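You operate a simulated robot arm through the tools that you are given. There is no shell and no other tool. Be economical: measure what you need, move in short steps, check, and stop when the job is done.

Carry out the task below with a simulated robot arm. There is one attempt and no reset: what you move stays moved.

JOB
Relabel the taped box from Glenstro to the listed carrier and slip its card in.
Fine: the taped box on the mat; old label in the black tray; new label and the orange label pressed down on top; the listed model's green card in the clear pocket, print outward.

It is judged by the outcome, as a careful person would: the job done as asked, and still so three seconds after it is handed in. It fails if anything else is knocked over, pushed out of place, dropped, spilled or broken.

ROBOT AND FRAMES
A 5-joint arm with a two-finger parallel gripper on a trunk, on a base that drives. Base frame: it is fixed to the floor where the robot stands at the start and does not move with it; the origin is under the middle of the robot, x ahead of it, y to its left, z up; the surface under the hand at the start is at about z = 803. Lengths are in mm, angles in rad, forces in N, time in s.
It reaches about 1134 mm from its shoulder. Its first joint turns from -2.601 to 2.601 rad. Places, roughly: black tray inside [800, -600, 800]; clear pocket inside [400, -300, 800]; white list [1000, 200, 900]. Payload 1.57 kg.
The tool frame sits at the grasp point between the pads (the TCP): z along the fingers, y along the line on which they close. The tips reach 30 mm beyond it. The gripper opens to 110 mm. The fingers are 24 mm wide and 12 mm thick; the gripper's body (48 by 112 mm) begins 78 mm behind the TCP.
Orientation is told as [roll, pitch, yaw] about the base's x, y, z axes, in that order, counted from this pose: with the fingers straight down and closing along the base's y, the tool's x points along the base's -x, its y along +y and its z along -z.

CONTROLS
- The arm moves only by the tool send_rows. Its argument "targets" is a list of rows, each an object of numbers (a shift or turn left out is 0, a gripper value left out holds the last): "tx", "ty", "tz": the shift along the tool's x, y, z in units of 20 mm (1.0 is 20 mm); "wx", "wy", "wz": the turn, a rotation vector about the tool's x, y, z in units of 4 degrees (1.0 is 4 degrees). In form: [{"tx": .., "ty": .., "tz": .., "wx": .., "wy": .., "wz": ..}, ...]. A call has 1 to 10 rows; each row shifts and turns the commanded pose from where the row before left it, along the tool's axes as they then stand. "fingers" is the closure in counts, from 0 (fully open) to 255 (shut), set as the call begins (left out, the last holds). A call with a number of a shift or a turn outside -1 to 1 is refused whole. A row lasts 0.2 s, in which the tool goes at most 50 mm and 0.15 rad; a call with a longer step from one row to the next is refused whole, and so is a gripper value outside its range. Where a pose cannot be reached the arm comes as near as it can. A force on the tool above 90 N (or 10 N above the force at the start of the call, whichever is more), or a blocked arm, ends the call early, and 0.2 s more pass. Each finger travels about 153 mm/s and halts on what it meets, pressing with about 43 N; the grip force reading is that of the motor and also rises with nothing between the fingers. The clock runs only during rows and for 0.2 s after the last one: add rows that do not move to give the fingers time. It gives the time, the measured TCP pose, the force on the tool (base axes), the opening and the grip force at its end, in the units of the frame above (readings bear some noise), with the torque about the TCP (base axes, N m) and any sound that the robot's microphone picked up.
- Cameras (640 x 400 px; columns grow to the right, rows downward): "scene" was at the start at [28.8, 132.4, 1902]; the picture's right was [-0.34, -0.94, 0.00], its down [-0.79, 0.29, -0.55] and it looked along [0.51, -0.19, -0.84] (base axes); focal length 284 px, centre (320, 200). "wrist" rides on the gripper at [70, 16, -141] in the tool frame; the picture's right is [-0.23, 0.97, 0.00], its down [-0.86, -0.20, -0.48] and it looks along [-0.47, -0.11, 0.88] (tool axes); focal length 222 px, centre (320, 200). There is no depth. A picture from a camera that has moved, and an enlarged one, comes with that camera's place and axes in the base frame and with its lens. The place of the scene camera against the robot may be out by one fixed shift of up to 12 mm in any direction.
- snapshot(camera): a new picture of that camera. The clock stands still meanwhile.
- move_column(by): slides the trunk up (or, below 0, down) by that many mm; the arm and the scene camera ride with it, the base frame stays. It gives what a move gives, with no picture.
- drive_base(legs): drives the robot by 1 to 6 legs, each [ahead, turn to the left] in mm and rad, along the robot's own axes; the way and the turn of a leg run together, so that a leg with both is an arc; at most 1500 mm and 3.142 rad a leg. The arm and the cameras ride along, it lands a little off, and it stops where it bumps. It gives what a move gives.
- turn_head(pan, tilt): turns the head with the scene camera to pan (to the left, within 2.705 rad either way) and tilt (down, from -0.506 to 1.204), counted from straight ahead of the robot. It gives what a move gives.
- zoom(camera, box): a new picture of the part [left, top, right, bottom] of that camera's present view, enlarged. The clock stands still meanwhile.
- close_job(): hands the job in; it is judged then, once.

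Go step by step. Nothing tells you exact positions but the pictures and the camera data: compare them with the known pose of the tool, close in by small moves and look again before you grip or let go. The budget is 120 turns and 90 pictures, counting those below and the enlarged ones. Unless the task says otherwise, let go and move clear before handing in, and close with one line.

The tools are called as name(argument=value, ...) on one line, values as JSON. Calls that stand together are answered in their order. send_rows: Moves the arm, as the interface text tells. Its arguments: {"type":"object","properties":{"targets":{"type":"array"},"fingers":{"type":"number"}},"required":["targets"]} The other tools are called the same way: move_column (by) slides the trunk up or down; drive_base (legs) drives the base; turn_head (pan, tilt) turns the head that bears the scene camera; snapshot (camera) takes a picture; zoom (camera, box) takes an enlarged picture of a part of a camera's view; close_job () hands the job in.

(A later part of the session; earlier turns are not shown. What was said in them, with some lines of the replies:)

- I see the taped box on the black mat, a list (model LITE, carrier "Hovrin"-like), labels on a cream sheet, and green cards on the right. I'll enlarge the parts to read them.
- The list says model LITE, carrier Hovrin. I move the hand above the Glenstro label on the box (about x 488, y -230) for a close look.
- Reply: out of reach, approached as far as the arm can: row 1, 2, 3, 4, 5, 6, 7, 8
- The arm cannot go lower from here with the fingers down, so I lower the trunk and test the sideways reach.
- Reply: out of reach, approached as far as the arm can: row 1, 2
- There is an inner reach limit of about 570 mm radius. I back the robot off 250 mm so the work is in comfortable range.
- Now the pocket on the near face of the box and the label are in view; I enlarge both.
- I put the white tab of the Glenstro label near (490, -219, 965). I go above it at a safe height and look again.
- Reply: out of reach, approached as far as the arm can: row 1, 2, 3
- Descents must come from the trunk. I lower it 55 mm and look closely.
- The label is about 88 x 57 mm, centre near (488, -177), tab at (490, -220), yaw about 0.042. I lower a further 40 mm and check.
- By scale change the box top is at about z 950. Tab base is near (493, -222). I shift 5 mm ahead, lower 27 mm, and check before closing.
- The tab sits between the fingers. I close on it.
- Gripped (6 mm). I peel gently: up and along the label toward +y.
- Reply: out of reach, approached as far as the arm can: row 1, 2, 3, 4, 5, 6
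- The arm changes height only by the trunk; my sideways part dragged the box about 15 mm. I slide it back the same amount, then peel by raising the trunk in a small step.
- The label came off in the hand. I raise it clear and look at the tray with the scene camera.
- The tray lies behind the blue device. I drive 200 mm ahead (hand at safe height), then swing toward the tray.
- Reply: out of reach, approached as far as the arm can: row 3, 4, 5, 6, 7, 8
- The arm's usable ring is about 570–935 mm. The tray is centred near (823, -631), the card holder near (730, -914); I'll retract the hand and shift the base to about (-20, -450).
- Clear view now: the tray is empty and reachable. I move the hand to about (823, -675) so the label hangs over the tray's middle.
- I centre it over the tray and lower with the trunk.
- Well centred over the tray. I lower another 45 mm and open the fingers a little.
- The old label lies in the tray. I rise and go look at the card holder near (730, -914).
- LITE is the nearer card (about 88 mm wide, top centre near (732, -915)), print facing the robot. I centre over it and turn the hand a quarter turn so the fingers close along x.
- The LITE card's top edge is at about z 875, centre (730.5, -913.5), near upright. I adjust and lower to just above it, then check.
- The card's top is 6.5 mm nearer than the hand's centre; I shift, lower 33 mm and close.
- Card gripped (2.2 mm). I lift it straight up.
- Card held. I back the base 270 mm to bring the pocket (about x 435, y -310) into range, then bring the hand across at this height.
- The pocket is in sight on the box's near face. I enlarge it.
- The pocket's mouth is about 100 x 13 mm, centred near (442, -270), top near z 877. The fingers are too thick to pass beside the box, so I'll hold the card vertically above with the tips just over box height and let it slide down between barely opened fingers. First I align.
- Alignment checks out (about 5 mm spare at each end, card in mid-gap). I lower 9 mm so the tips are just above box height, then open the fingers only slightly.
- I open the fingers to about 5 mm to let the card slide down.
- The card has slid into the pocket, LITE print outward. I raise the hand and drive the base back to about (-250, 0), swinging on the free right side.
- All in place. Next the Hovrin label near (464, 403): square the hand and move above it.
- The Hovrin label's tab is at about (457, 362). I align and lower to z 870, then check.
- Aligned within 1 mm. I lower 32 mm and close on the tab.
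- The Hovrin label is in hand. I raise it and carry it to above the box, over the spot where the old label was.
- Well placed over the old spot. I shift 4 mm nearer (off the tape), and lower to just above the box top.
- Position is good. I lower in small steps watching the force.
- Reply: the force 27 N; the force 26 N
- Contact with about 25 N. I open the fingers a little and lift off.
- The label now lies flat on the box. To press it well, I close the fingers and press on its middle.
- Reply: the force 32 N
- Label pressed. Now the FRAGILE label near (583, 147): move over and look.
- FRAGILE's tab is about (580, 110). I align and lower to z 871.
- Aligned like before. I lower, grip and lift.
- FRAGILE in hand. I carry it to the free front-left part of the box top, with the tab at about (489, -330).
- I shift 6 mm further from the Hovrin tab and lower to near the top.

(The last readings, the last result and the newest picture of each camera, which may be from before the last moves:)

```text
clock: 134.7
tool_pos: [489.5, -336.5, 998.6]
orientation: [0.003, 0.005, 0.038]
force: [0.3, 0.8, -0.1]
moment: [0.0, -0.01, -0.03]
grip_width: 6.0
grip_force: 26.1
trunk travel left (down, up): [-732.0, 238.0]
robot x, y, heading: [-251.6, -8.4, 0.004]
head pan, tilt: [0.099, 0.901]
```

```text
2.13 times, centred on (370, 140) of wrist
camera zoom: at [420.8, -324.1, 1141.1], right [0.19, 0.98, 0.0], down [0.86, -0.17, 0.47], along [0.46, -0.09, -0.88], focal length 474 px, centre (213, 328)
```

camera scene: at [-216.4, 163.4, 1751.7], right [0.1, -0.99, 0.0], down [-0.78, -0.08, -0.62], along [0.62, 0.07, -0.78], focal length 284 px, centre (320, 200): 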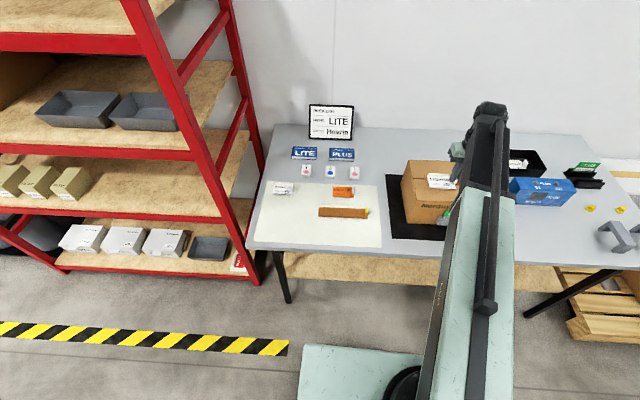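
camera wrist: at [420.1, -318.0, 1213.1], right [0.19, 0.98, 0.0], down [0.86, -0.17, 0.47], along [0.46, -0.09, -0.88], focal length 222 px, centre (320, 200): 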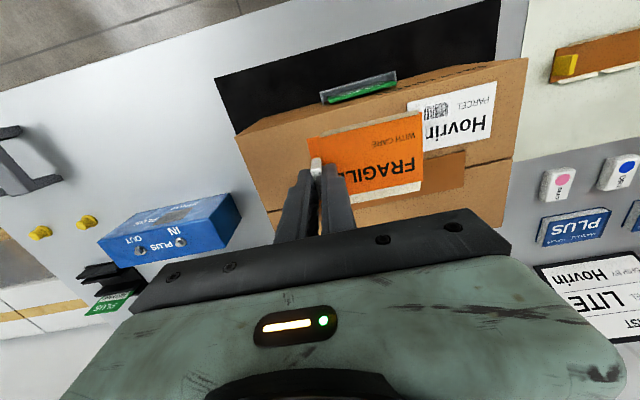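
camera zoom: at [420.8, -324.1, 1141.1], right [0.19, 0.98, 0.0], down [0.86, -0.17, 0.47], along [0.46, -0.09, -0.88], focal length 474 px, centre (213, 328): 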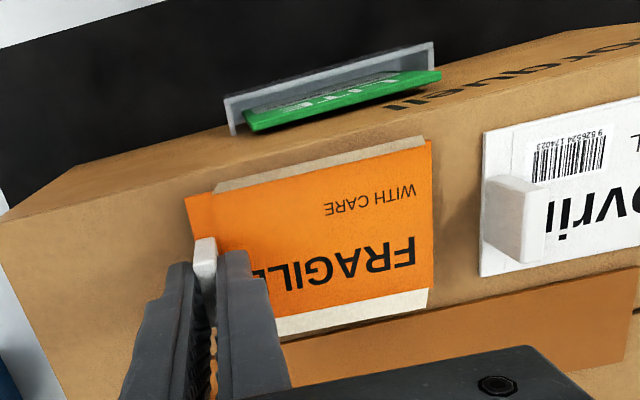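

Good clearance. I shift 4 mm nearer and lower onto the box.

send_rows(targets=[{"tx": 0.2}, {}])

move_column(by=-10)

move_column(by=-2)

```text
clock: 135.3
tool_pos: [485.0, -335.9, 999.4]
orientation: [0.002, 0.006, 0.039]
force: [-1.1, 0.5, -0.5]
moment: [0.02, -0.01, 0.01]
grip_width: 6.0
grip_force: 25.9
trunk travel left (down, up): [-732.0, 238.0]
robot x, y, heading: [-251.7, -4.5, 0.004]
head pan, tilt: [0.099, 0.901]
```

```text
clock: 135.8
tool_pos: [486.8, -336.1, 990.1]
orientation: [0.001, 0.003, 0.04]
force: [9.1, -4.3, 24.3]
moment: [-0.06, -0.2, 0.01]
grip_width: 6.2
grip_force: 25.8
trunk travel left (down, up): [-722.0, 248.0]
robot x, y, heading: [-249.1, -5.3, 0.001]
head pan, tilt: [0.099, 0.901]
```

```text
clock: 136.4
tool_pos: [484.8, -336.3, 987.6]
orientation: [0.001, 0.005, 0.037]
force: [8.2, -6.1, 25.0]
moment: [-0.07, -0.18, -0.01]
grip_width: 5.9
grip_force: 25.8
trunk travel left (down, up): [-720.0, 250.0]
robot x, y, heading: [-252.3, -8.9, 0.002]
head pan, tilt: [0.099, 0.901]
```

Contact made as before. I open slightly, lift, and then press on the middle with closed fingers.

send_rows(targets=[{}, {}, {}], fingers=195)

move_column(by=45)

send_rows(targets=[{"ty": 0.75}, {"ty": 0.75}, {"ty": 0.75}, {}], fingers=255)

zoom(camera="wrist", box=[220, 50, 520, 230])

```text
clock: 137.2
tool_pos: [485.2, -336.3, 986.8]
orientation: [0.002, 0.005, 0.037]
force: [-0.5, 0.3, -0.4]
moment: [0.03, 0.02, -0.04]
grip_width: 25.8
grip_force: 0.1
trunk travel left (down, up): [-720.0, 250.0]
robot x, y, heading: [-250.3, -4.8, 0.007]
head pan, tilt: [0.099, 0.901]
```

```text
clock: 138.1
tool_pos: [485.9, -336.8, 1031.0]
orientation: [0.003, 0.004, 0.038]
force: [0.6, -0.2, -0.2]
moment: [-0.04, 0.0, -0.02]
grip_width: 25.4
grip_force: 0.0
trunk travel left (down, up): [-765.0, 205.0]
robot x, y, heading: [-252.8, -5.8, 0.011]
head pan, tilt: [0.099, 0.901]
```

```text
clock: 139.1
tool_pos: [483.1, -289.7, 1031.6]
orientation: [0.003, 0.005, 0.036]
force: [0.1, -0.3, -0.2]
moment: [0.01, -0.01, -0.01]
grip_width: 0.3
grip_force: 21.0
trunk travel left (down, up): [-765.0, 205.0]
robot x, y, heading: [-254.6, -5.9, 0.005]
head pan, tilt: [0.099, 0.901]
```

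```text
2.13 times, centred on (370, 140) of wrist
camera zoom: at [414.6, -278.3, 1174.1], right [0.19, 0.98, 0.0], down [0.86, -0.17, 0.47], along [0.46, -0.09, -0.88], focal length 474 px, centre (213, 328)
```

zoom: 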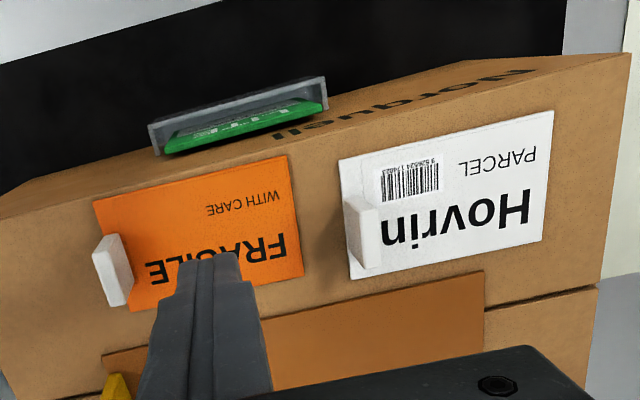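

Both labels lie flat. I press FRAGILE once at its middle, then rise clear.

move_column(by=-46)

move_column(by=-2)

move_column(by=120)

send_rows(targets=[{"ty": 1}, {"ty": 1}, {"ty": 1}, {"ty": 1}, {"ty": 1}, {"ty": 1}, {"ty": 1}, {"ty": 1}, {"ty": 1}, {"ty": 1}])

send_rows(targets=[{"ty": 1}, {"ty": 1}, {"ty": 1}, {"ty": 1}, {"ty": 1}, {"ty": 1}, {"ty": 1}, {"ty": 1}, {"ty": 1}, {"ty": 1}])

turn_head(pan=-0.45, tilt=0.85)

snapshot(camera="scene")

```text
clock: 139.9
tool_pos: [483.6, -291.2, 985.4]
orientation: [0.004, 0.004, 0.038]
force: [1.1, -0.4, 3.8]
moment: [-0.01, -0.07, -0.02]
grip_width: 0.1
grip_force: 21.2
trunk travel left (down, up): [-719.0, 251.0]
robot x, y, heading: [-257.5, -6.6, 0.006]
head pan, tilt: [0.099, 0.901]
```

```text
clock: 140.4
tool_pos: [484.6, -289.6, 984.2]
orientation: [0.001, 0.003, 0.039]
force: [10.0, -3.8, 27.4]
moment: [-0.1, -0.27, 0.04]
grip_width: 0.2
grip_force: 21.9
trunk travel left (down, up): [-717.0, 253.0]
robot x, y, heading: [-248.3, -6.1, -0.002]
head pan, tilt: [0.099, 0.901]
```

```text
clock: 141.9
tool_pos: [483.2, -289.3, 1103.1]
orientation: [0.003, 0.005, 0.038]
force: [-0.3, 0.5, -0.2]
moment: [0.0, -0.03, 0.03]
grip_width: 0.0
grip_force: 21.3
trunk travel left (down, up): [-837.0, 133.0]
robot x, y, heading: [-251.3, -6.9, 0.002]
head pan, tilt: [0.099, 0.901]
```

```text
clock: 144.2
tool_pos: [477.3, -91.1, 1103.1]
orientation: [0.003, 0.004, 0.038]
force: [-0.2, -0.2, -0.2]
moment: [0.04, -0.01, 0.04]
grip_width: 0.0
grip_force: 21.7
trunk travel left (down, up): [-837.0, 133.0]
robot x, y, heading: [-254.7, -3.8, 0.005]
head pan, tilt: [0.099, 0.901]
```

```text
clock: 146.3
tool_pos: [467.0, 110.5, 1102.7]
orientation: [0.003, 0.004, 0.038]
force: [-0.5, -0.1, -0.4]
moment: [0.01, -0.03, -0.02]
grip_width: 0.0
grip_force: 21.7
trunk travel left (down, up): [-837.0, 133.0]
robot x, y, heading: [-252.2, -4.5, 0.004]
head pan, tilt: [0.099, 0.901]
```

```text
clock: 147.3
tool_pos: [466.7, 111.4, 1103.0]
orientation: [0.004, 0.006, 0.04]
force: [0.3, -0.1, 0.1]
moment: [-0.02, -0.02, 0.0]
grip_width: 0.0
grip_force: 21.3
trunk travel left (down, up): [-837.0, 133.0]
robot x, y, heading: [-253.9, -7.6, 0.005]
head pan, tilt: [-0.45, 0.85]
```

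```text
26 pictures are left
camera scene: at [-220.9, 122.0, 1818.5], right [-0.43, -0.9, 0.0], down [-0.68, 0.32, -0.66], along [0.6, -0.28, -0.75], focal length 284 px, centre (320, 200)
```

scene: 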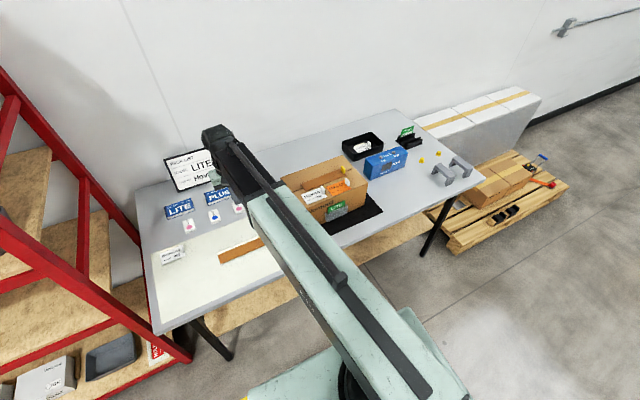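

zoom(camera="scene", box=[270, 110, 430, 250])

```text
2.86 times, centred on (350, 180) of scene
camera zoom: at [-220.9, 122.0, 1818.5], right [-0.43, -0.9, 0.0], down [-0.68, 0.32, -0.66], along [0.6, -0.28, -0.75], focal length 812 px, centre (234, 257)
```

zoom: 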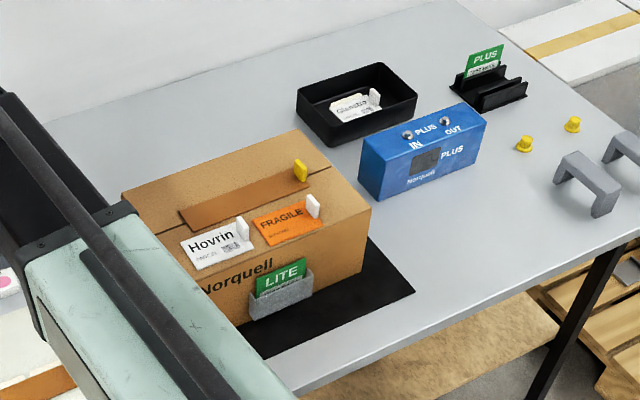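

Everything is as asked: the box is on the mat, the Glenstro label is in the tray, the Hovrin and FRAGILE labels are flat on top, and the LITE card is in the pocket with its print outward. The hand is empty and clear, so I hand in.

close_job()

```text
The job is handed in.
```

The taped box is on the mat with Hovrin and FRAGILE pressed on top, the LITE card print-out in the pocket, and the old Glenstro label in the black tray; I dragged the box about 15 mm while peeling and slid it back.
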